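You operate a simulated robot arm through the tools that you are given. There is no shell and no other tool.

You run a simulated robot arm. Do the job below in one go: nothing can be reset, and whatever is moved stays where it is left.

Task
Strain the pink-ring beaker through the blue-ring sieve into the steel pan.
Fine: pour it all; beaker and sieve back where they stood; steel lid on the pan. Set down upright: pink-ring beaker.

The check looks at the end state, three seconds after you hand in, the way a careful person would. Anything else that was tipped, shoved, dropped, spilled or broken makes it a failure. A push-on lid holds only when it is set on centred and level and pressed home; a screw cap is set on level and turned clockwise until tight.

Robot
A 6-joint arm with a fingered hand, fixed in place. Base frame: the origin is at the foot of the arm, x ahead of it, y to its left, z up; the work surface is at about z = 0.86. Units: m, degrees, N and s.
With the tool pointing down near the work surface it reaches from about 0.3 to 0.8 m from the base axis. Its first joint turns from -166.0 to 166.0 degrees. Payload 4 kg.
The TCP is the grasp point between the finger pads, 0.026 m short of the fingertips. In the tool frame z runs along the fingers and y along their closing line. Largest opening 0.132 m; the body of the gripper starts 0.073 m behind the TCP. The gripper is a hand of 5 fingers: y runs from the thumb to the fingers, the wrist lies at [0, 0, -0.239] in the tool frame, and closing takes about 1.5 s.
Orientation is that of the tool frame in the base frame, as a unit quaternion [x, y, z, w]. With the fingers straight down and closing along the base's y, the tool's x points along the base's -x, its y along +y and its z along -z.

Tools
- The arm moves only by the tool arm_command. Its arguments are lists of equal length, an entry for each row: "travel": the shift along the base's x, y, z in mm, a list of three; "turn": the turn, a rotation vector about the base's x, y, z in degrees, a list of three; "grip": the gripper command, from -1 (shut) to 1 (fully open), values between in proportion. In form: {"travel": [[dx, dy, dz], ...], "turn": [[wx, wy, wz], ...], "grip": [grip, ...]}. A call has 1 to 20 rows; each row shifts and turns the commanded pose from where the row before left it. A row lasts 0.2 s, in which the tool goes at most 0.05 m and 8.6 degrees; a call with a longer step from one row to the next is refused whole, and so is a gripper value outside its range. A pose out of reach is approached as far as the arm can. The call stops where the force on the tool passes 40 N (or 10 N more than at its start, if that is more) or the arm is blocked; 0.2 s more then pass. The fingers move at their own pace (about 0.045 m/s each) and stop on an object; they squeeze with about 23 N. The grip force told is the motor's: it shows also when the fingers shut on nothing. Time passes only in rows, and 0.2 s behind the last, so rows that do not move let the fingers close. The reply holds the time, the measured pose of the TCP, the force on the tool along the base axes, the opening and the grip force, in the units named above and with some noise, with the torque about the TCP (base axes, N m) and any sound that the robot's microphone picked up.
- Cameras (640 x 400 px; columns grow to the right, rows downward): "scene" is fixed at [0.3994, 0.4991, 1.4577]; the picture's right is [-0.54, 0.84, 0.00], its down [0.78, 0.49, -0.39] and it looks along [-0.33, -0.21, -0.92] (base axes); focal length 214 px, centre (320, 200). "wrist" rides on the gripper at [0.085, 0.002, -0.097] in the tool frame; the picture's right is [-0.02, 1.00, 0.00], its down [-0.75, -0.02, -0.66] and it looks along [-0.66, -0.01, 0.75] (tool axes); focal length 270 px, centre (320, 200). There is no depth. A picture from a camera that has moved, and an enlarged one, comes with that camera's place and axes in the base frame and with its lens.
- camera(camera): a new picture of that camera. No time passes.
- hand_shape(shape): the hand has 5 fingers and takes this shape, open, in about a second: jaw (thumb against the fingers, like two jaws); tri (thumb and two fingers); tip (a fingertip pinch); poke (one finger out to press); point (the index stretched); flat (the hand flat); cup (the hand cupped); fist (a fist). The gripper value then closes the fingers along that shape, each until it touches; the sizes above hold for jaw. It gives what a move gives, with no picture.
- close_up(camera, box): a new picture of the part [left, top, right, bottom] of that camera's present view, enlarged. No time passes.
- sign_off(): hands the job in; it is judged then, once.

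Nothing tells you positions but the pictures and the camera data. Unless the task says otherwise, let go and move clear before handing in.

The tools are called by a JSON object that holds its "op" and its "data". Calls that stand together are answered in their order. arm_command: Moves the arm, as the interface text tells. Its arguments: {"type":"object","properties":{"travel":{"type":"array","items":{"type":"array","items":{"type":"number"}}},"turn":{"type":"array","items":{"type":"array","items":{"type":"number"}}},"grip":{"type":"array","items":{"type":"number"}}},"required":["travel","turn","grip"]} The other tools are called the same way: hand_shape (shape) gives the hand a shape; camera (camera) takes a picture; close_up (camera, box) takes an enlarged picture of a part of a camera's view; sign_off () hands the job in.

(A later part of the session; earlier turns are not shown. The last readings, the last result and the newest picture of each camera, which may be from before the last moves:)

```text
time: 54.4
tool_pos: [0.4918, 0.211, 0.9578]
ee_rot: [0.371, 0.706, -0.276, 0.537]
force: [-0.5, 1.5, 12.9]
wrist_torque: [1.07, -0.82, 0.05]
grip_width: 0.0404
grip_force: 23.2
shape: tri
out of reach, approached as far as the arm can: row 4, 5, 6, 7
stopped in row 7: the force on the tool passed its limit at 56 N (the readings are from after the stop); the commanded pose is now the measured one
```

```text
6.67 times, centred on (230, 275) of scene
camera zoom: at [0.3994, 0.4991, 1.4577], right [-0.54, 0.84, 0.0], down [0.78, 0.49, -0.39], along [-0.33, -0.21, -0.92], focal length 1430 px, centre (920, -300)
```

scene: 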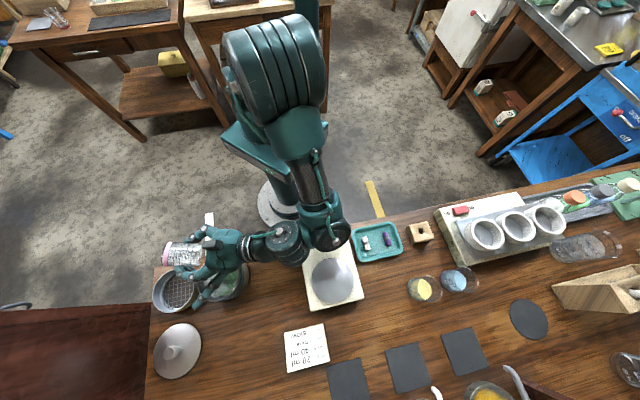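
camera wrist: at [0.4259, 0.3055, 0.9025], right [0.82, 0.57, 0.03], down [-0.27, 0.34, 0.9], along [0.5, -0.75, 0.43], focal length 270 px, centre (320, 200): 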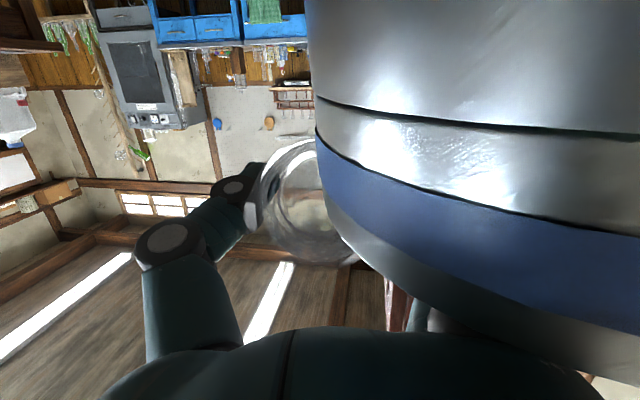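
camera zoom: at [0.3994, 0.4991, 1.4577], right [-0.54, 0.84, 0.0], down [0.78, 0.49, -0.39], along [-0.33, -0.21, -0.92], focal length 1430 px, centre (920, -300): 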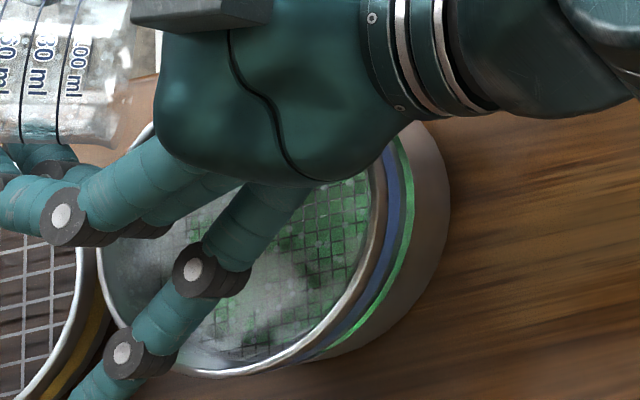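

The sieve has shifted roughly 8 mm on the pan, but both are upright and I see no spill so far. I'll lift straight up in small steps to unload it.

{"op": "arm_command", "data": {"travel": [[0, 0, 3], [0, 0, 4], [0, 0, 5]], "turn": [[0, 0, 0], [0, 0, 0], [0, 0, 0]], "grip": [-1, -1, -1]}}

{"op": "close_up", "data": {"camera": "scene", "box": [150, 240, 290, 330]}}

{"op": "camera", "data": {"camera": "wrist"}}

```text
time: 55.1
tool_pos: [0.49, 0.2114, 0.9572]
ee_rot: [0.37, 0.706, -0.277, 0.536]
force: [1.6, 0.9, 23.9]
wrist_torque: [1.81, -1.4, -0.07]
grip_width: 0.0403
grip_force: 23.4
shape: tri
out of reach, approached as far as the arm can: row 1, 2, 3
```

```text
4.44 times, centred on (220, 285) of scene
camera zoom: at [0.3994, 0.4991, 1.4577], right [-0.54, 0.84, 0.0], down [0.78, 0.49, -0.39], along [-0.33, -0.21, -0.92], focal length 953 px, centre (764, -178)
```

zoom: 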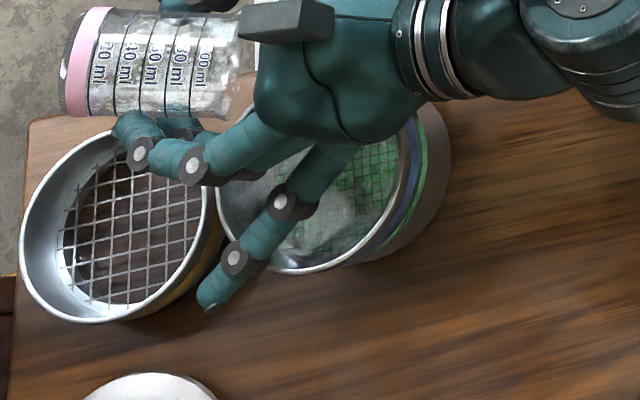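

```text
taken
camera wrist: at [0.4256, 0.3051, 0.902], right [0.82, 0.57, 0.03], down [-0.26, 0.34, 0.9], along [0.5, -0.75, 0.43], focal length 270 px, centre (320, 200)
```

wrist: 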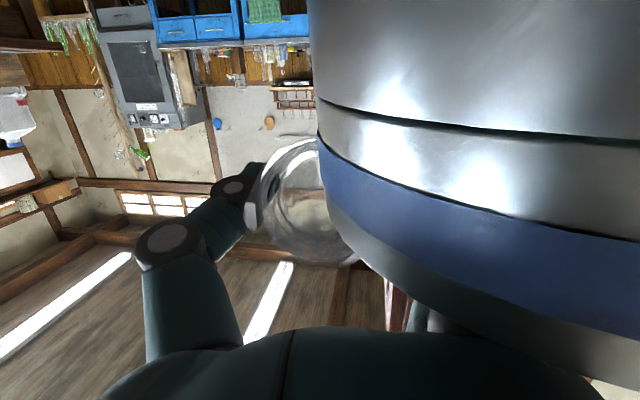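

Pure lifting isn't reachable at this wrist angle. Tipping the hand back while rising should return it to the reachable range and lift the palm off the sieve.

{"op": "arm_command", "data": {"travel": [[0, 0, 8], [0, 0, 8], [0, 0, 8]], "turn": [[5, 3.4, 0], [5, 3.4, 0], [5, 3.4, 0]], "grip": [-1, -1, -1]}}

{"op": "close_up", "data": {"camera": "scene", "box": [150, 240, 290, 330]}}

{"op": "camera", "data": {"camera": "wrist"}}

```text
time: 56.0
tool_pos: [0.4905, 0.2101, 0.9796]
ee_rot: [0.409, 0.783, -0.215, 0.417]
force: [-0.2, -0.9, -1.3]
wrist_torque: [0.06, -0.05, 0.04]
grip_width: 0.0407
grip_force: 23.2
shape: tri
```

```text
4.44 times, centred on (220, 285) of scene
camera zoom: at [0.3994, 0.4991, 1.4577], right [-0.54, 0.84, 0.0], down [0.78, 0.49, -0.39], along [-0.33, -0.21, -0.92], focal length 953 px, centre (764, -178)
```

zoom: 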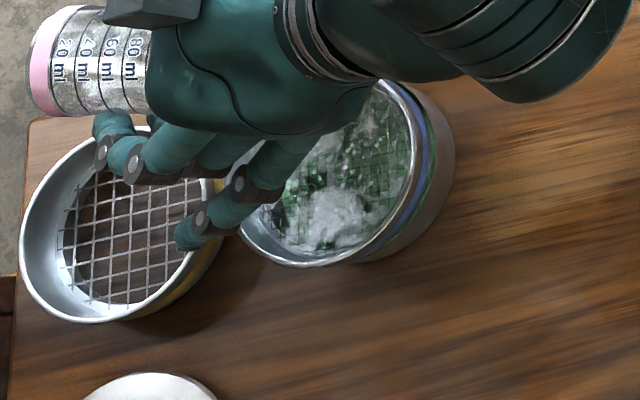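

```text
taken
camera wrist: at [0.4193, 0.3146, 0.963], right [0.83, 0.56, 0.02], down [-0.09, 0.09, 0.99], along [0.56, -0.82, 0.13], focal length 270 px, centre (320, 200)
```

wrist: 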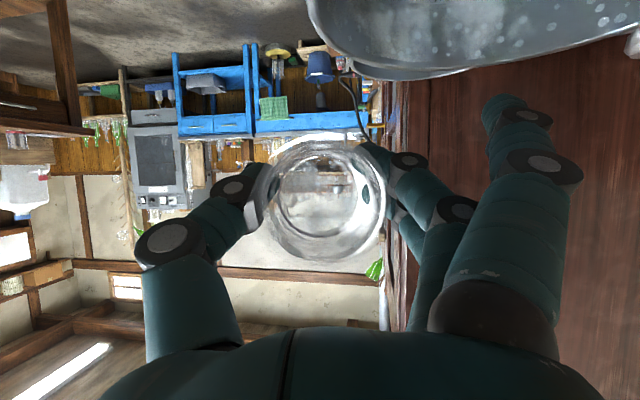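

The hand is free again and the sieve seems to have settled back near its place. I'll rise and bring the tipped beaker back over the sieve to finish draining.

{"op": "arm_command", "data": {"travel": [[0, 0, 15], [0, 0, 15], [4, 18, 0], [4, 20, 0], [5, 20, 0], [0, 0, 0], [0, 0, 0]], "turn": [[0, 0, 0], [0, 0, 0], [0, 0, 0], [0, 0, 0], [0, 0, 0], [0, 0, 0], [0, 0, 0]], "grip": [-1, -1, -1, -1, -1, -1, -1]}}

{"op": "camera", "data": {"camera": "wrist"}}

{"op": "close_up", "data": {"camera": "scene", "box": [150, 220, 290, 330]}}

{"op": "close_up", "data": {"camera": "wrist", "box": [240, 120, 420, 270]}}

```text
time: 57.5
tool_pos: [0.5042, 0.2706, 1.0101]
ee_rot: [0.41, 0.781, -0.216, 0.419]
force: [0.9, -0.1, -1.7]
wrist_torque: [0.01, -0.03, 0.03]
grip_width: 0.0404
grip_force: 22.9
shape: tri
```

```text
taken
camera wrist: at [0.4319, 0.3745, 0.9923], right [0.83, 0.56, 0.02], down [-0.09, 0.09, 0.99], along [0.56, -0.82, 0.13], focal length 270 px, centre (320, 200)
```

wrist: 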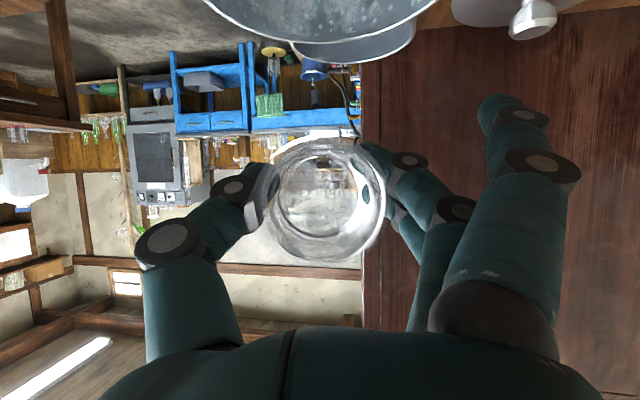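

```text
3.64 times, centred on (220, 275) of scene
camera zoom: at [0.3994, 0.4991, 1.4577], right [-0.54, 0.84, 0.0], down [0.78, 0.49, -0.39], along [-0.33, -0.21, -0.92], focal length 780 px, centre (684, -73)
```

zoom: 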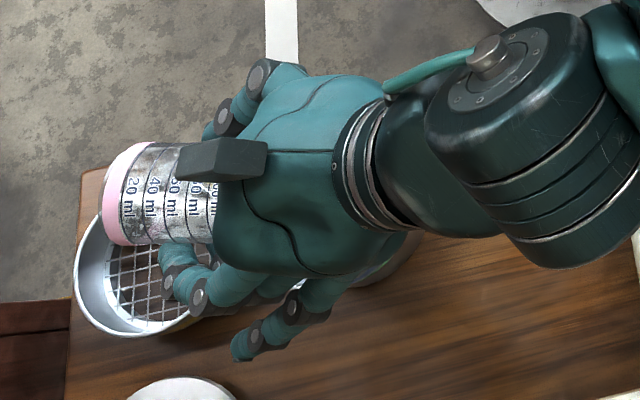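

```text
2.67 times, centred on (330, 195) of wrist
camera zoom: at [0.4319, 0.3745, 0.9923], right [0.83, 0.56, 0.02], down [-0.09, 0.09, 0.99], along [0.56, -0.82, 0.13], focal length 721 px, centre (293, 213)
```

zoom: 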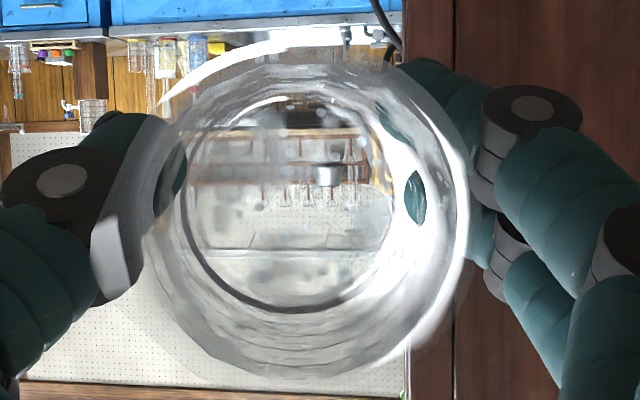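

The beaker looks completely empty and clear. I'll turn it upright again, first over the sieve and then while carrying it back toward its place.

{"op": "arm_command", "data": {"travel": [[0, 0, 6], [0, 0, 6], [0, 0, 6], [0, 0, 6], [0, 0, 6], [0, 0, 6], [0, 0, 6], [-6, 12, 0], [-12, 24, 0], [-14, 27, 0], [-14, 27, 0], [-14, 27, 0], [-14, 27, 0], [-14, 27, 0], [-14, 27, 0], [-14, 27, 0], [-14, 27, 0], [-14, 27, 0], [-10, 19, 0], [0, 0, 0]], "turn": [[5.733, 3.966, 0.081], [5.733, 3.966, 0.081], [5.733, 3.966, 0.081], [5.733, 3.966, 0.081], [5.733, 3.966, 0.081], [5.733, 3.966, 0.081], [5.733, 3.966, 0.081], [5.733, 3.966, 0.081], [5.733, 3.966, 0.081], [5.733, 3.966, 0.081], [5.733, 3.966, 0.081], [5.733, 3.966, 0.081], [5.733, 3.966, 0.081], [5.733, 3.966, 0.081], [0, 0, 0], [0, 0, 0], [0, 0, 0], [0, 0, 0], [0, 0, 0], [0, 0, 0]], "grip": [-1, -1, -1, -1, -1, -1, -1, -1, -1, -1, -1, -1, -1, -1, -1, -1, -1, -1, -1, -1]}}

{"op": "camera", "data": {"camera": "wrist"}}

{"op": "camera", "data": {"camera": "scene"}}

{"op": "close_up", "data": {"camera": "scene", "box": [150, 240, 290, 330]}}

```text
time: 61.8
tool_pos: [0.3501, 0.5654, 1.0522]
ee_rot: [0.429, 0.831, 0.168, -0.311]
force: [-0.1, 0.8, -0.6]
wrist_torque: [0.0, 0.0, 0.02]
grip_width: 0.04
grip_force: 23.2
shape: tri
```

```text
taken
camera wrist: at [0.3488, 0.5639, 1.1799], right [0.83, 0.56, 0.0], down [0.56, -0.83, -0.01], along [0.0, 0.01, -1.0], focal length 270 px, centre (320, 200)
```

wrist: 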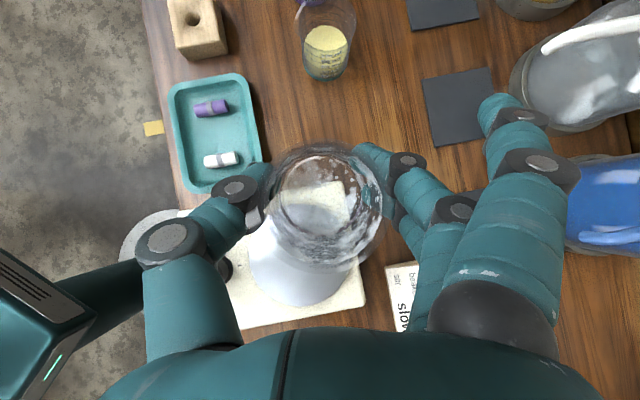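

```text
taken
```

scene: 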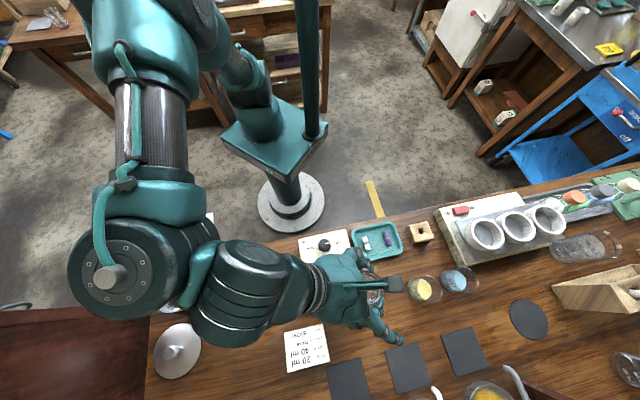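

```text
4.44 times, centred on (220, 285) of scene
camera zoom: at [0.3994, 0.4991, 1.4577], right [-0.54, 0.84, 0.0], down [0.78, 0.49, -0.39], along [-0.33, -0.21, -0.92], focal length 953 px, centre (764, -178)
```

zoom: 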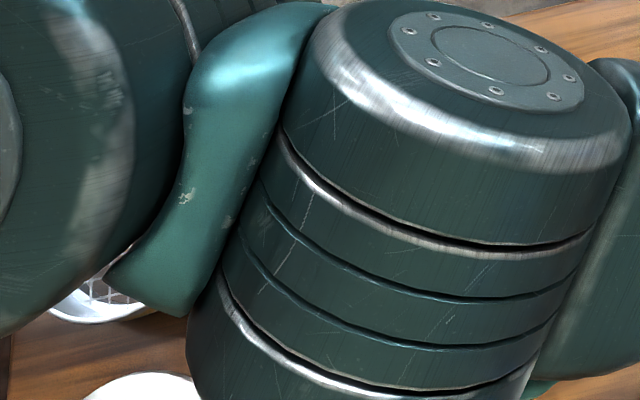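

The beaker is upright again. I'll move it over its original spot and lower partway, to compare with the picture taken at lift-off.

{"op": "arm_command", "data": {"travel": [[-9, 25, 0], [-9, 25, 0], [-8, 25, 0], [0, 0, -25], [0, 0, -30], [0, 0, -30], [0, 0, 0]], "turn": [[0, 0, 0], [0, 0, 0], [0, 0, 0], [0, 0, 0], [0, 0, 0], [0, 0, 0], [0, 0, 0]], "grip": [-1, -1, -1, -1, -1, -1, -1]}}

{"op": "camera", "data": {"camera": "wrist"}}

{"op": "close_up", "data": {"camera": "scene", "box": [300, 220, 480, 400]}}

```text
time: 63.4
tool_pos: [0.3229, 0.6397, 0.9676]
ee_rot: [0.43, 0.83, 0.171, -0.311]
force: [-0.2, 0.5, -0.9]
wrist_torque: [0.02, 0.0, 0.01]
grip_width: 0.0399
grip_force: 23.2
shape: tri
```

```text
taken
camera wrist: at [0.3219, 0.6382, 1.0957], right [0.83, 0.56, 0.0], down [0.56, -0.83, -0.01], along [0.0, 0.01, -1.0], focal length 270 px, centre (320, 200)
```

wrist: 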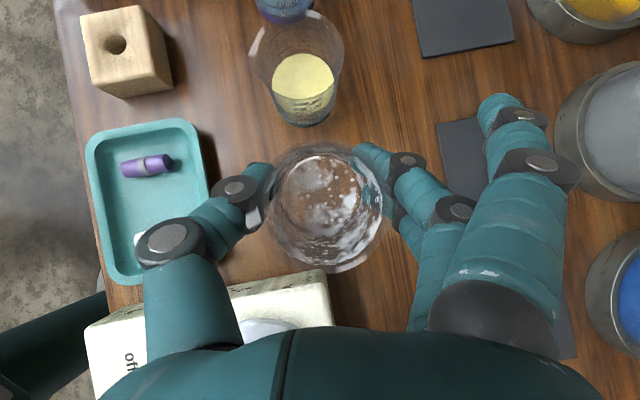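

```text
2.22 times, centred on (390, 310) of scene
camera zoom: at [0.3994, 0.4991, 1.4577], right [-0.54, 0.84, 0.0], down [0.78, 0.49, -0.39], along [-0.33, -0.21, -0.92], focal length 477 px, centre (164, -44)
```

zoom: 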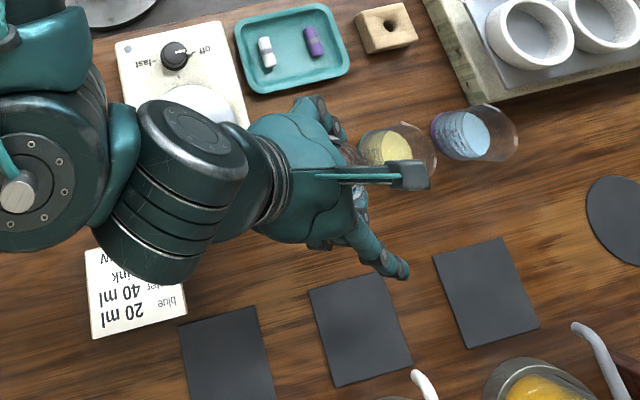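

The view matches the lift-off picture to within about a millimetre. Before setting it down, I'll zoom in to check whether the white flecks inside are residue or only glints.

{"op": "close_up", "data": {"camera": "wrist", "box": [260, 130, 400, 280]}}

{"op": "close_up", "data": {"camera": "scene", "box": [380, 260, 440, 310]}}

```text
2.67 times, centred on (330, 205) of wrist
camera zoom: at [0.3219, 0.6382, 1.0957], right [0.83, 0.56, 0.0], down [0.56, -0.83, -0.01], along [0.0, 0.01, -1.0], focal length 721 px, centre (293, 187)
```

zoom: 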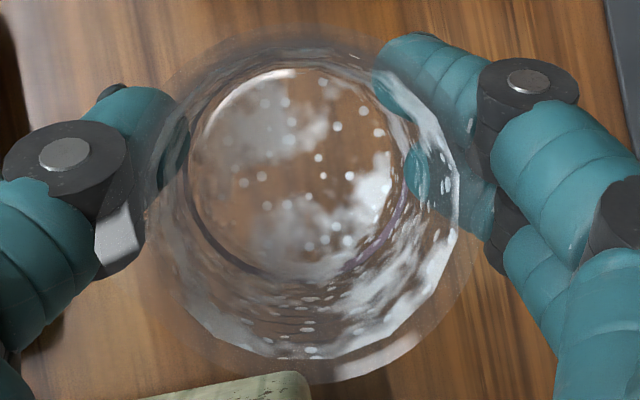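

```text
8.00 times, centred on (410, 285) of scene
camera zoom: at [0.3994, 0.4991, 1.4577], right [-0.54, 0.84, 0.0], down [0.78, 0.49, -0.39], along [-0.33, -0.21, -0.92], focal length 1716 px, centre (-400, -480)
```

zoom: 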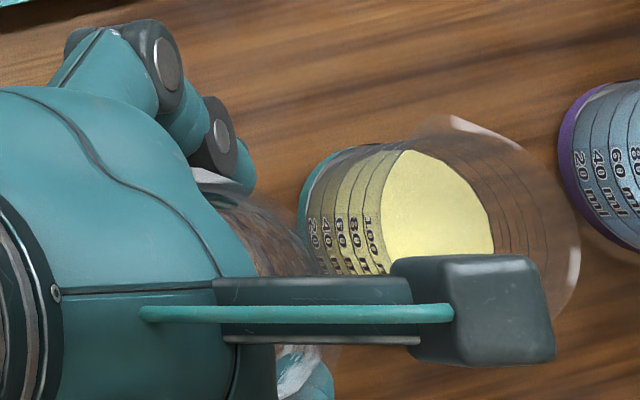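

The flecks are only a wet-film residue on the glass and no liquid remains. I'll lower to the bench and feel for contact.

{"op": "arm_command", "data": {"travel": [[0, 0, -15], [0, 0, -15], [0, 0, -14], [0, 0, -6], [0, 0, -2], [0, 0, -1.5], [0, 0, 0], [0, 0, 0]], "turn": [[0, 0, 0], [0, 0, 0], [0, 0, 0], [0, 0, 0], [0, 0, 0], [0, 0, 0], [0, 0, 0], [0, 0, 0]], "grip": [-1, -1, -1, -1, -1, -1, -1, -1]}}

{"op": "camera", "data": {"camera": "wrist"}}

```text
time: 65.2
tool_pos: [0.323, 0.6414, 0.9145]
ee_rot: [0.43, 0.831, 0.169, -0.31]
force: [-0.5, 0.4, -0.1]
wrist_torque: [0.02, -0.02, -0.04]
grip_width: 0.0396
grip_force: 22.3
shape: tri
```

```text
taken
camera wrist: at [0.3221, 0.6393, 1.043], right [0.83, 0.56, 0.0], down [0.56, -0.83, -0.01], along [0.0, 0.01, -1.0], focal length 270 px, centre (320, 200)
```

wrist: 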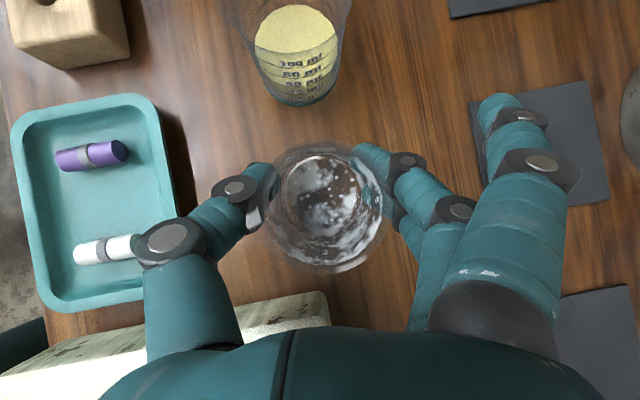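

{"op": "arm_command", "data": {"travel": [[1.8, 0, 0], [0, 0, -1.5], [0, 0, -1], [0, 0, 0], [0, 0, 0]], "turn": [[0, 0, 0], [0, 0, 0], [0, 0, 0], [0, 0, 0], [0, 0, 0]], "grip": [-1, -1, -1, -1, -1]}}

{"op": "camera", "data": {"camera": "wrist"}}

```text
time: 66.3
tool_pos: [0.3254, 0.6418, 0.9136]
ee_rot: [0.43, 0.831, 0.17, -0.31]
force: [-1.2, 1.4, 7.4]
wrist_torque: [-0.03, -0.03, 0.0]
grip_width: 0.04
grip_force: 22.8
shape: tri
```

```text
taken
camera wrist: at [0.3251, 0.6394, 1.0401], right [0.83, 0.56, 0.0], down [0.56, -0.83, -0.01], along [0.0, 0.01, -1.0], focal length 270 px, centre (320, 200)
```

wrist: 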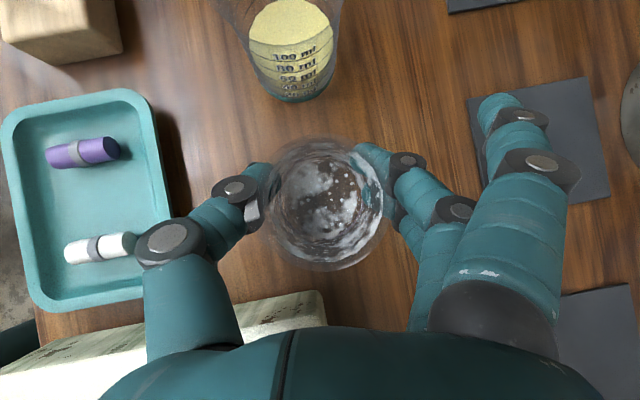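

It's touching the bench and the picture matches the original grasp view. I'll open the fingers gently.

{"op": "arm_command", "data": {"travel": [[0, 0, 0], [0, 0, 0], [0, 0, 0], [0, 0, 0], [0, 0, 0], [0, 0, 0], [0, 0, 0]], "turn": [[0, 0, 0], [0, 0, 0], [0, 0, 0], [0, 0, 0], [0, 0, 0], [0, 0, 0], [0, 0, 0]], "grip": [-0.35, -0.25, -0.1, 0.1, 0.3, 0.3, 0.3]}}

{"op": "camera", "data": {"camera": "wrist"}}

```text
time: 68.0
tool_pos: [0.3261, 0.6408, 0.9117]
ee_rot: [0.43, 0.831, 0.17, -0.31]
force: [-0.1, -0.6, 0.4]
wrist_torque: [-0.01, -0.02, -0.01]
grip_width: 0.0853
grip_force: 0.1
shape: tri
```

```text
taken
camera wrist: at [0.3252, 0.6393, 1.0397], right [0.83, 0.56, 0.0], down [0.56, -0.83, -0.01], along [0.0, 0.01, -1.0], focal length 270 px, centre (320, 200)
```

wrist: 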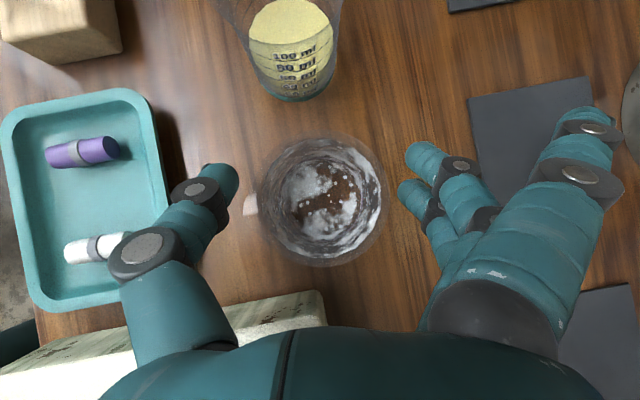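

The beaker stands upright on its old spot. I'll back out along the finger axis.

{"op": "arm_command", "data": {"travel": [[5, -7, 10], [10, -15, 20], [11.9, -17.6, 24], [11.9, -17.6, 24], [11.9, -17.6, 24], [11.9, -17.6, 24]], "turn": [[0, 0, 0], [0, 0, 0], [0, 0, 0], [0, 0, 0], [0, 0, 0], [0, 0, 0]], "grip": [0.3, 0.3, 0.3, 0.3, 0.3, 0.3]}}

{"op": "camera", "data": {"camera": "wrist"}}

{"op": "camera", "data": {"camera": "scene"}}

```text
time: 69.3
tool_pos: [0.3874, 0.5492, 1.0383]
ee_rot: [0.431, 0.83, 0.17, -0.31]
force: [0.7, -0.2, 1.0]
wrist_torque: [0.02, 0.0, 0.03]
grip_width: 0.0851
grip_force: 0.1
shape: tri
```

```text
taken
camera wrist: at [0.3867, 0.548, 1.1658], right [0.83, 0.56, 0.0], down [0.56, -0.83, -0.01], along [0.0, 0.0, -1.0], focal length 270 px, centre (320, 200)
```

wrist: 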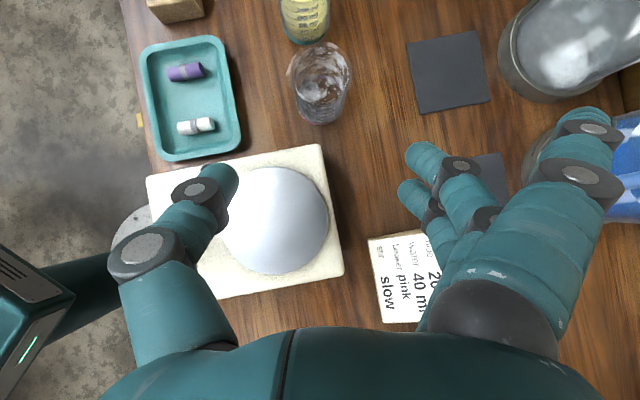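

```text
taken
```

scene: 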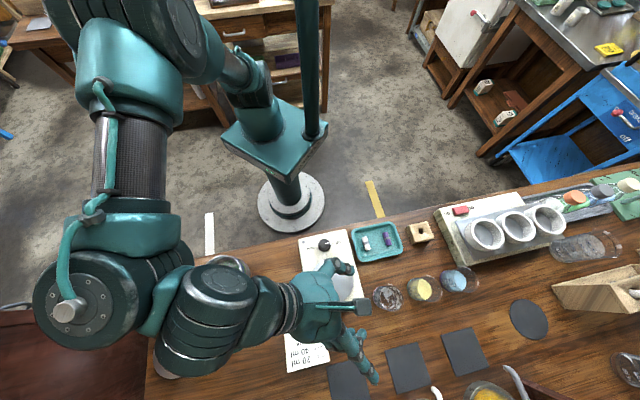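

The beaker stands in its place, upright and empty. I'll turn the hand back to straight down, return to the jaw shape, and go back to inspect the sieve on the pan.

{"op": "arm_command", "data": {"travel": [[0, 0, 15], [0, 0, 15], [-3, -20, 12], [-4, -33, 10], [-4, -33, 10], [-4, -33, 10], [-4, -33, 10], [-4, -33, 0], [-4, -33, 0], [0, -31, 0], [0, 0, 0]], "turn": [[-2.3, -4.19, 5.82], [-2.3, -4.19, 5.82], [-2.3, -4.19, 5.82], [-2.3, -4.19, 5.82], [-2.3, -4.19, 5.82], [-2.3, -4.19, 5.82], [-2.3, -4.19, 5.82], [-2.3, -4.19, 5.82], [-2.3, -4.19, 5.82], [0, 0, 0], [0, 0, 0]], "grip": [0.3, 0.3, 0.3, 0.3, 0.3, 0.3, 0.3, 0.3, 0.3, 0.3, 0.3]}}

{"op": "hand_shape", "data": {"shape": "jaw"}}

{"op": "camera", "data": {"camera": "wrist"}}

{"op": "close_up", "data": {"camera": "scene", "box": [150, 240, 290, 330]}}

{"op": "camera", "data": {"camera": "scene"}}

```text
time: 71.8
tool_pos: [0.3593, 0.3016, 1.118]
ee_rot: [-0.001, 1.0, 0.0, -0.001]
force: [0.3, 0.3, 0.7]
wrist_torque: [-0.01, 0.01, -0.01]
grip_width: 0.0853
grip_force: 0.0
shape: tri
```

```text
time: 72.7
tool_pos: [0.3594, 0.3006, 1.1173]
ee_rot: [0.001, 1.0, -0.001, 0.0]
force: [0.9, 0.4, -1.2]
wrist_torque: [-0.02, 0.01, 0.0]
grip_width: 0.1318
grip_force: 0.0
shape: jaw
```

```text
taken
camera wrist: at [0.2748, 0.302, 1.2134], right [0.02, 1.0, 0.0], down [0.75, -0.01, 0.66], along [0.66, -0.01, -0.75], focal length 270 px, centre (320, 200)
```

wrist: 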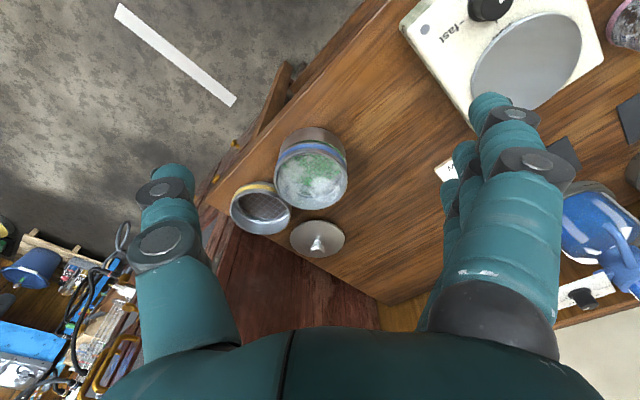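

```text
4.44 times, centred on (220, 285) of scene
camera zoom: at [0.3994, 0.4991, 1.4577], right [-0.54, 0.84, 0.0], down [0.78, 0.49, -0.39], along [-0.33, -0.21, -0.92], focal length 953 px, centre (764, -178)
```

zoom: 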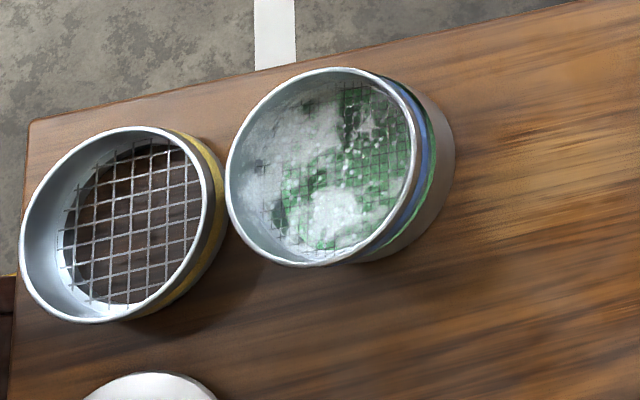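

```text
taken
```

scene: 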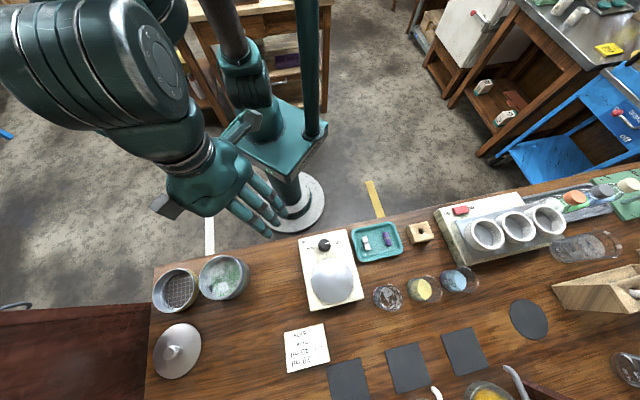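

There's no spill, and the sieve has only slid a few millimetres toward the coarse one. I'll zoom in to measure the sieve and pan again before regrasping.

{"op": "close_up", "data": {"camera": "wrist", "box": [265, 115, 365, 215]}}

{"op": "close_up", "data": {"camera": "scene", "box": [190, 245, 270, 305]}}

{"op": "close_up", "data": {"camera": "wrist", "box": [220, 115, 380, 265]}}

```text
4.00 times, centred on (315, 165) of wrist
camera zoom: at [0.2748, 0.302, 1.2134], right [0.02, 1.0, 0.0], down [0.75, -0.01, 0.66], along [0.66, -0.01, -0.75], focal length 1081 px, centre (340, 340)
```

zoom: 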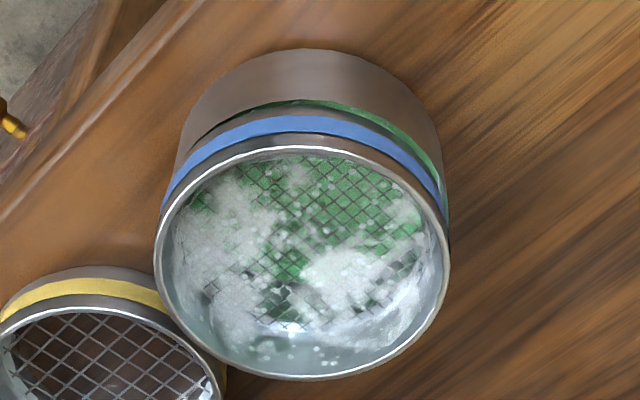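

```text
6.67 times, centred on (230, 275) of scene
camera zoom: at [0.3994, 0.4991, 1.4577], right [-0.54, 0.84, 0.0], down [0.78, 0.49, -0.39], along [-0.33, -0.21, -0.92], focal length 1430 px, centre (920, -300)
```

zoom: 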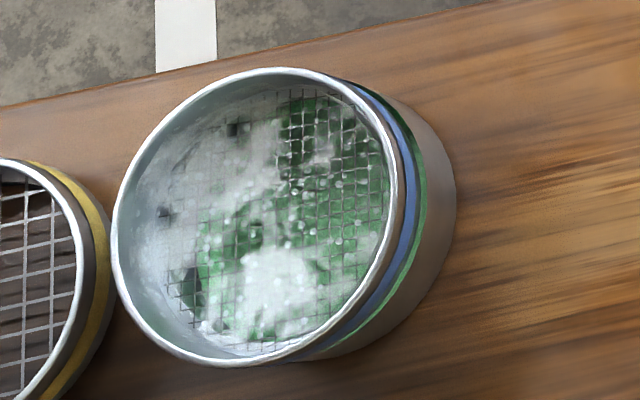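

```text
2.67 times, centred on (300, 190) of wrist
camera zoom: at [0.2748, 0.302, 1.2134], right [0.02, 1.0, 0.0], down [0.75, -0.01, 0.66], along [0.66, -0.01, -0.75], focal length 721 px, centre (373, 227)
```

zoom: 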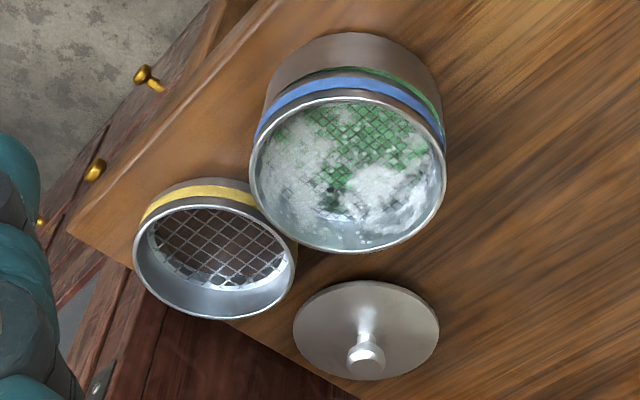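

The sieve centre is now at about (0.4995, 0.2855). I'll go above it, check alignment from close, and regrasp it.

{"op": "arm_command", "data": {"travel": [[28, -3, -27], [28, -3, -27], [29, -3, -28], [29, -3, -28], [29, -3, -28], [0, 0, 0]], "turn": [[0, 0, 0], [0, 0, 0], [0, 0, 0], [0, 0, 0], [0, 0, 0], [0, 0, 0]], "grip": [1, 1, 1, 1, 1, 1]}}

{"op": "camera", "data": {"camera": "wrist"}}

{"op": "close_up", "data": {"camera": "wrist", "box": [200, 25, 440, 265]}}

```text
time: 74.0
tool_pos: [0.5076, 0.2833, 0.9815]
ee_rot: [-0.001, 1.0, -0.001, 0.0]
force: [0.8, -0.1, 0.1]
wrist_torque: [-0.01, -0.02, 0.0]
grip_width: 0.132
grip_force: 0.1
shape: jaw
```

```text
taken
camera wrist: at [0.4213, 0.2851, 1.0769], right [0.02, 1.0, 0.0], down [0.75, -0.01, 0.66], along [0.66, -0.01, -0.75], focal length 270 px, centre (320, 200)
```

wrist: 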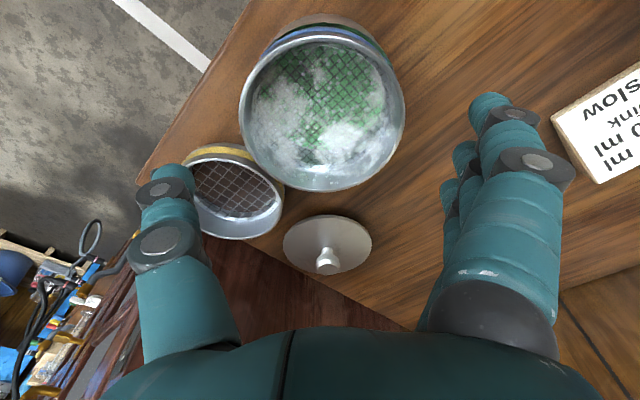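

```text
1.67 times, centred on (320, 145) of wrist
camera zoom: at [0.4213, 0.2851, 1.0769], right [0.02, 1.0, 0.0], down [0.75, -0.01, 0.66], along [0.66, -0.01, -0.75], focal length 450 px, centre (320, 292)
```

zoom: 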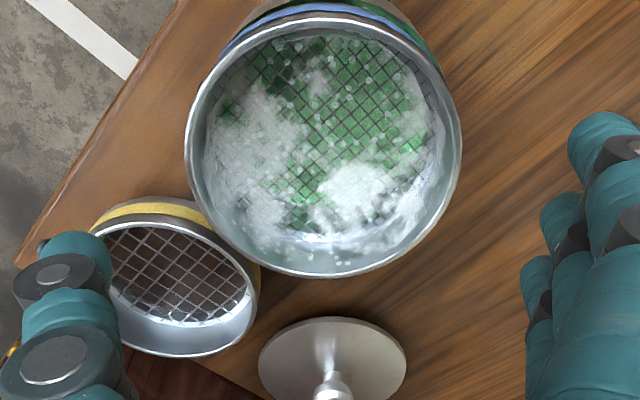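

{"op": "arm_command", "data": {"travel": [[-5, 1.7, 0], [0, 0, -15], [0, 0, -15], [0, 0, -15], [0, 0, -10], [0, 0, 0]], "turn": [[0, 0, 0], [0, 0, 0], [0, 0, 0], [0, 0, 0], [0, 0, 0], [0, 0, 0]], "grip": [1, 1, 1, 1, 1, 1]}}

{"op": "camera", "data": {"camera": "wrist"}}

{"op": "close_up", "data": {"camera": "wrist", "box": [200, 45, 440, 265]}}

```text
time: 75.5
tool_pos: [0.4992, 0.2871, 0.9271]
ee_rot: [-0.002, 1.0, 0.0, 0.0]
force: [-0.2, -0.2, 0.3]
wrist_torque: [-0.02, -0.01, -0.01]
grip_width: 0.1322
grip_force: 0.1
shape: jaw
```

```text
taken
camera wrist: at [0.4135, 0.2877, 1.0222], right [0.02, 1.0, 0.0], down [0.75, -0.01, 0.66], along [0.66, -0.01, -0.75], focal length 270 px, centre (320, 200)
```

wrist: 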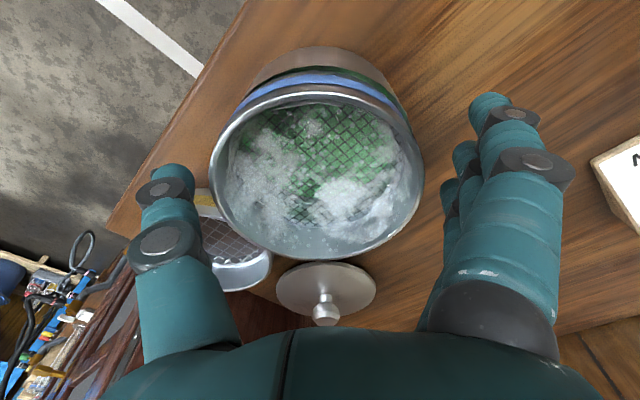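

```text
1.82 times, centred on (320, 155) of wrist
camera zoom: at [0.4135, 0.2877, 1.0222], right [0.02, 1.0, 0.0], down [0.75, -0.01, 0.66], along [0.66, -0.01, -0.75], focal length 491 px, centre (320, 282)
```

zoom: 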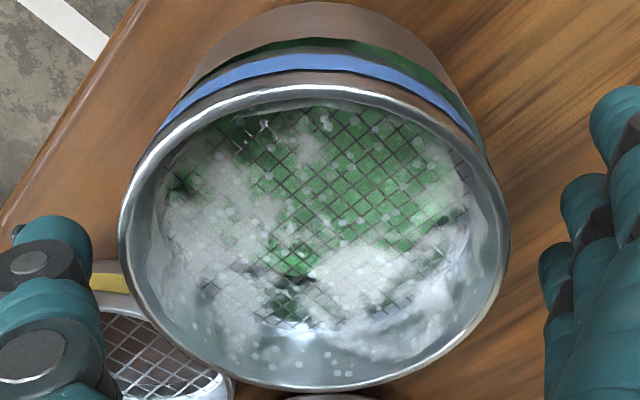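

{"op": "arm_command", "data": {"travel": [[4, -1.7, 0], [2, 0, 0], [0, 0, -0.7], [0, 0, 0]], "turn": [[0, 0, 0], [0, 0, 0], [0, 0, 0], [0, 0, 0]], "grip": [1, 1, 1, 1]}}

{"op": "close_up", "data": {"camera": "wrist", "box": [200, 45, 440, 265]}}

```text
time: 76.5
tool_pos: [0.5047, 0.2851, 0.9275]
ee_rot: [-0.001, 1.0, 0.0, 0.0]
force: [-0.8, -0.5, -0.3]
wrist_torque: [0.01, 0.01, 0.01]
grip_width: 0.1319
grip_force: 0.0
shape: jaw
```

```text
1.82 times, centred on (320, 155) of wrist
camera zoom: at [0.4192, 0.2857, 1.0222], right [0.02, 1.0, 0.0], down [0.75, -0.01, 0.66], along [0.66, -0.01, -0.75], focal length 491 px, centre (320, 282)
```

zoom: 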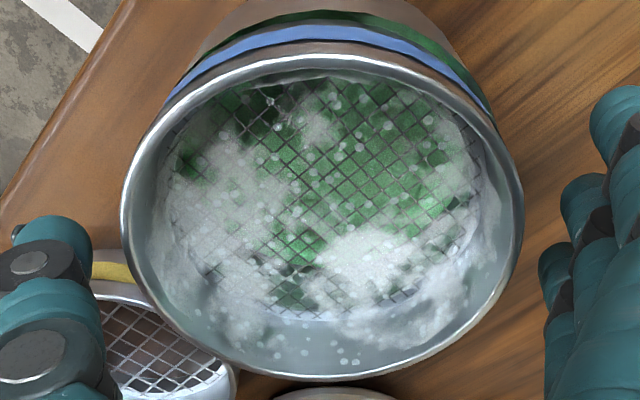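

The view now matches the original grasp, so I'll close on the sieve.

{"op": "arm_command", "data": {"travel": [[0, 0, 0], [0, 0, 0], [0, 0, 0], [0, 0, 0], [0, 0, 0], [0, 0, 0], [0, 0, 0]], "turn": [[0, 0, 0], [0, 0, 0], [0, 0, 0], [0, 0, 0], [0, 0, 0], [0, 0, 0], [0, 0, 0]], "grip": [0.8, 0.6, 0.4, 0.2, 0, -0.5, -1]}}

{"op": "arm_command", "data": {"travel": [[0, 0, 2], [0, 0, 4], [0, 0, 8], [0, 0, 8], [0, 0, 0]], "turn": [[0, 0, 0], [0, 0, 0], [0, 0, 0], [0, 0, 0], [0, 0, 0]], "grip": [-1, -1, -1, -1, -1]}}

{"op": "camera", "data": {"camera": "wrist"}}

{"op": "close_up", "data": {"camera": "scene", "box": [150, 240, 290, 330]}}

```text
time: 78.0
tool_pos: [0.5055, 0.285, 0.9272]
ee_rot: [-0.002, 1.0, -0.001, 0.0]
force: [0.9, -0.6, -0.2]
wrist_torque: [0.03, 0.01, 0.0]
grip_width: 0.0877
grip_force: 23.4
shape: jaw
```

```text
time: 79.2
tool_pos: [0.5057, 0.2845, 0.9494]
ee_rot: [-0.002, 1.0, -0.001, -0.001]
force: [0.0, -0.8, -1.8]
wrist_torque: [-0.03, -0.01, -0.01]
grip_width: 0.0873
grip_force: 23.3
shape: jaw
```

```text
taken
camera wrist: at [0.4193, 0.2854, 1.0446], right [0.02, 1.0, 0.0], down [0.75, -0.01, 0.66], along [0.66, -0.01, -0.75], focal length 270 px, centre (320, 200)
```

wrist: 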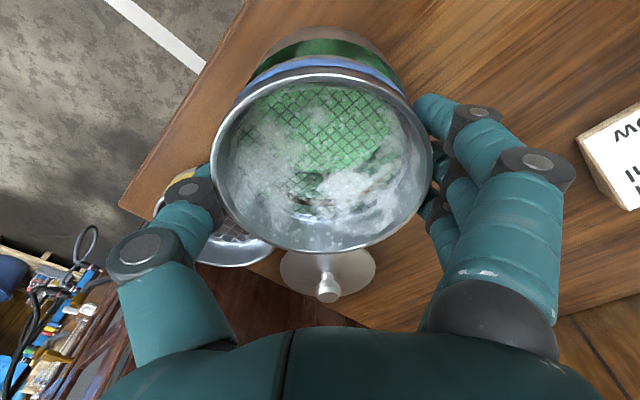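

```text
4.44 times, centred on (220, 285) of scene
camera zoom: at [0.3994, 0.4991, 1.4577], right [-0.54, 0.84, 0.0], down [0.78, 0.49, -0.39], along [-0.33, -0.21, -0.92], focal length 953 px, centre (764, -178)
```

zoom: 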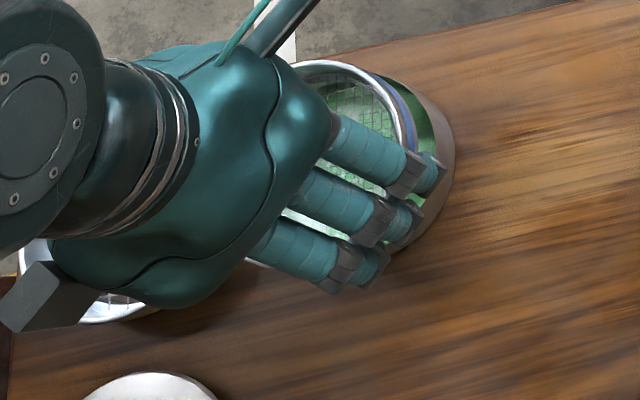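

The sieve lifts off level. I'll let it drip for a moment over the pan, then carry it back above its original spot.

{"op": "arm_command", "data": {"travel": [[0, 0, 10], [0, 0, 15], [0, 0, 0], [0, 0, 0], [0, 0, 0], [0, 0, 0], [0, 0, 0], [0, 0, 0], [10, 11, 0], [20, 22, 0], [25, 27, 0], [20, 22, 0], [13, 15, 0], [0, 0, 0], [0, 0, 0]], "turn": [[0, 0, 0], [0, 0, 0], [0, 0, 0], [0, 0, 0], [0, 0, 0], [0, 0, 0], [0, 0, 0], [0, 0, 0], [0, 0, 0], [0, 0, 0], [0, 0, 0], [0, 0, 0], [0, 0, 0], [0, 0, 0], [0, 0, 0]], "grip": [-1, -1, -1, -1, -1, -1, -1, -1, -1, -1, -1, -1, -1, -1, -1]}}

{"op": "camera", "data": {"camera": "wrist"}}

{"op": "close_up", "data": {"camera": "scene", "box": [140, 220, 300, 390]}}

```text
time: 82.5
tool_pos: [0.593, 0.3837, 0.9762]
ee_rot: [-0.002, 1.0, -0.001, 0.0]
force: [-0.5, 0.6, -1.6]
wrist_torque: [0.01, -0.06, -0.02]
grip_width: 0.0873
grip_force: 23.4
shape: jaw
```

```text
taken
camera wrist: at [0.508, 0.3835, 1.0715], right [0.02, 1.0, 0.0], down [0.75, -0.01, 0.66], along [0.66, -0.01, -0.75], focal length 270 px, centre (320, 200)
```

wrist: 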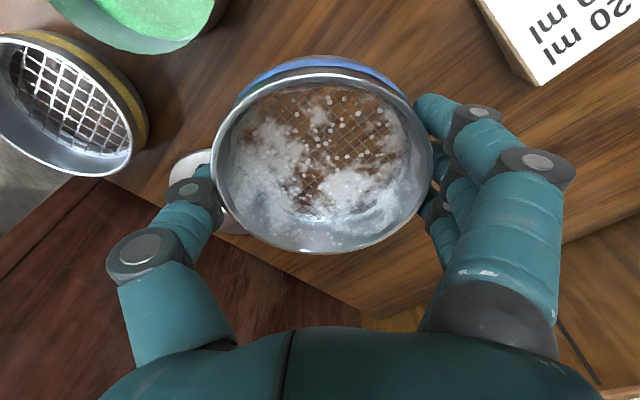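

```text
2.35 times, centred on (220, 305) of scene
camera zoom: at [0.3994, 0.4991, 1.4577], right [-0.54, 0.84, 0.0], down [0.78, 0.49, -0.39], along [-0.33, -0.21, -0.92], focal length 505 px, centre (555, -47)
```

zoom: 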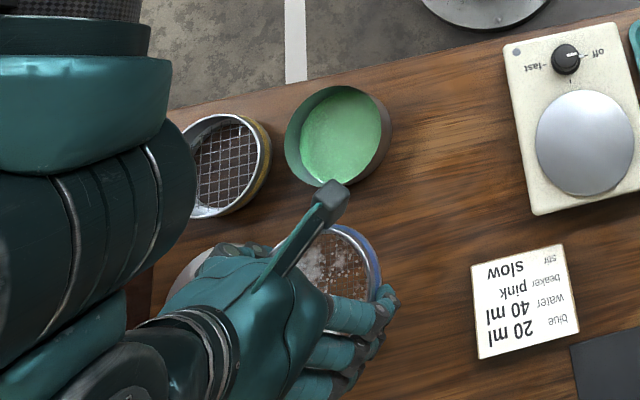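

The view matches the picture taken just after the first lift, so the sieve is right above its old place. The strained green liquid is in the pan. I'll lower the sieve and feel for the bench.

{"op": "arm_command", "data": {"travel": [[0, 0, -20], [0, 0, -20], [0, 0, -20], [0, 0, -15], [0, 0, -3], [0, 0, -1], [0, 0, 0], [0, 0, 0]], "turn": [[0, 0, 0], [0, 0, 0], [0, 0, 0], [0, 0, 0], [0, 0, 0], [0, 0, 0], [0, 0, 0], [0, 0, 0]], "grip": [-1, -1, -1, -1, -1, -1, -1, -1]}}

{"op": "camera", "data": {"camera": "wrist"}}

```text
time: 84.2
tool_pos: [0.591, 0.3841, 0.8925]
ee_rot: [-0.001, 1.0, -0.001, 0.0]
force: [1.2, 1.8, 4.4]
wrist_torque: [0.11, 0.0, -0.04]
grip_width: 0.0872
grip_force: 22.7
shape: jaw
```

```text
taken
camera wrist: at [0.5068, 0.3836, 0.9898], right [0.02, 1.0, 0.0], down [0.75, -0.01, 0.66], along [0.66, -0.01, -0.75], focal length 270 px, centre (320, 200)
```

wrist: 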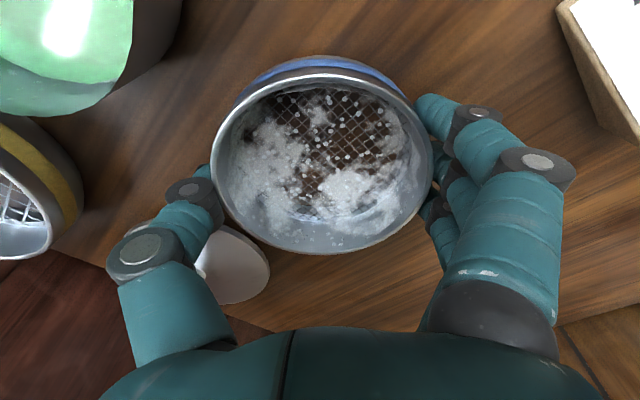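

Contact is made, about 1.5 mm to the left of the original. I'll make a small correction and then release.

{"op": "arm_command", "data": {"travel": [[0, 0, 2.5], [0.7, -1.6, 0], [0, 0, -1.5], [0, 0, -1], [0, 0, 0]], "turn": [[0, 0, 0], [0, 0, 0], [0, 0, 0], [0, 0, 0], [0, 0, 0]], "grip": [-1, -1, -1, -1, -1]}}

{"op": "arm_command", "data": {"travel": [[0, 0, 0], [0, 0, 0], [0, 0, 0], [0, 0, 0], [0, 0, 0], [0, 0, 0], [0, 0, 0]], "turn": [[0, 0, 0], [0, 0, 0], [0, 0, 0], [0, 0, 0], [0, 0, 0], [0, 0, 0], [0, 0, 0]], "grip": [0.3, 0.5, 0.7, 0.9, 1, 1, 1]}}

{"op": "arm_command", "data": {"travel": [[0, 0, 20], [0, 0, 30], [0, 0, 40], [0, 0, 30], [0, 0, 0]], "turn": [[0, 0, 0], [0, 0, 0], [0, 0, 0], [0, 0, 0], [0, 0, 0]], "grip": [1, 1, 1, 1, 1]}}

{"op": "camera", "data": {"camera": "wrist"}}

{"op": "camera", "data": {"camera": "scene"}}

```text
time: 85.5
tool_pos: [0.5929, 0.3802, 0.8942]
ee_rot: [-0.001, 1.0, -0.001, -0.001]
force: [-0.4, 0.4, -0.6]
wrist_torque: [0.04, 0.03, -0.01]
grip_width: 0.0872
grip_force: 23.4
shape: jaw
```

```text
time: 87.0
tool_pos: [0.5932, 0.3811, 0.8943]
ee_rot: [-0.001, 1.0, 0.0, 0.0]
force: [0.4, -0.3, -0.5]
wrist_torque: [-0.03, 0.0, -0.05]
grip_width: 0.1319
grip_force: 0.0
shape: jaw
```

```text
time: 88.2
tool_pos: [0.5928, 0.3816, 1.0137]
ee_rot: [-0.001, 1.0, 0.0, 0.0]
force: [-0.4, 0.1, -0.5]
wrist_torque: [-0.03, -0.02, -0.02]
grip_width: 0.1319
grip_force: 0.1
shape: jaw
```

```text
taken
camera wrist: at [0.5074, 0.3823, 1.1104], right [0.02, 1.0, 0.0], down [0.75, -0.01, 0.66], along [0.66, -0.01, -0.75], focal length 270 px, centre (320, 200)
```

wrist: 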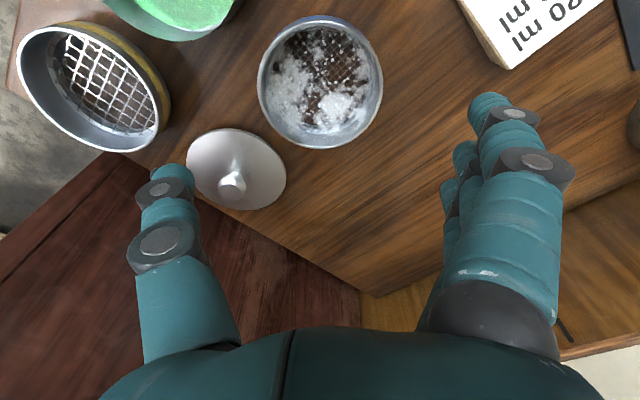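

```text
taken
```

scene: 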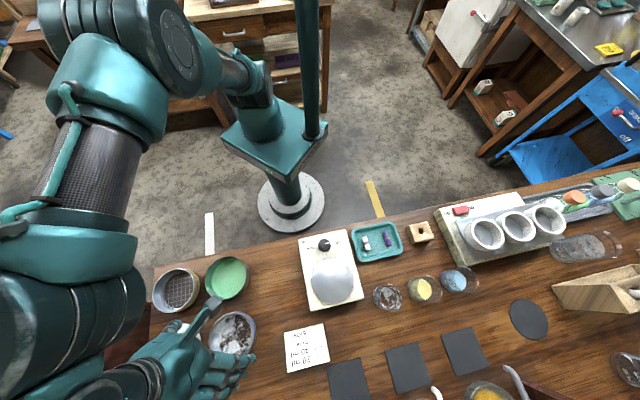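

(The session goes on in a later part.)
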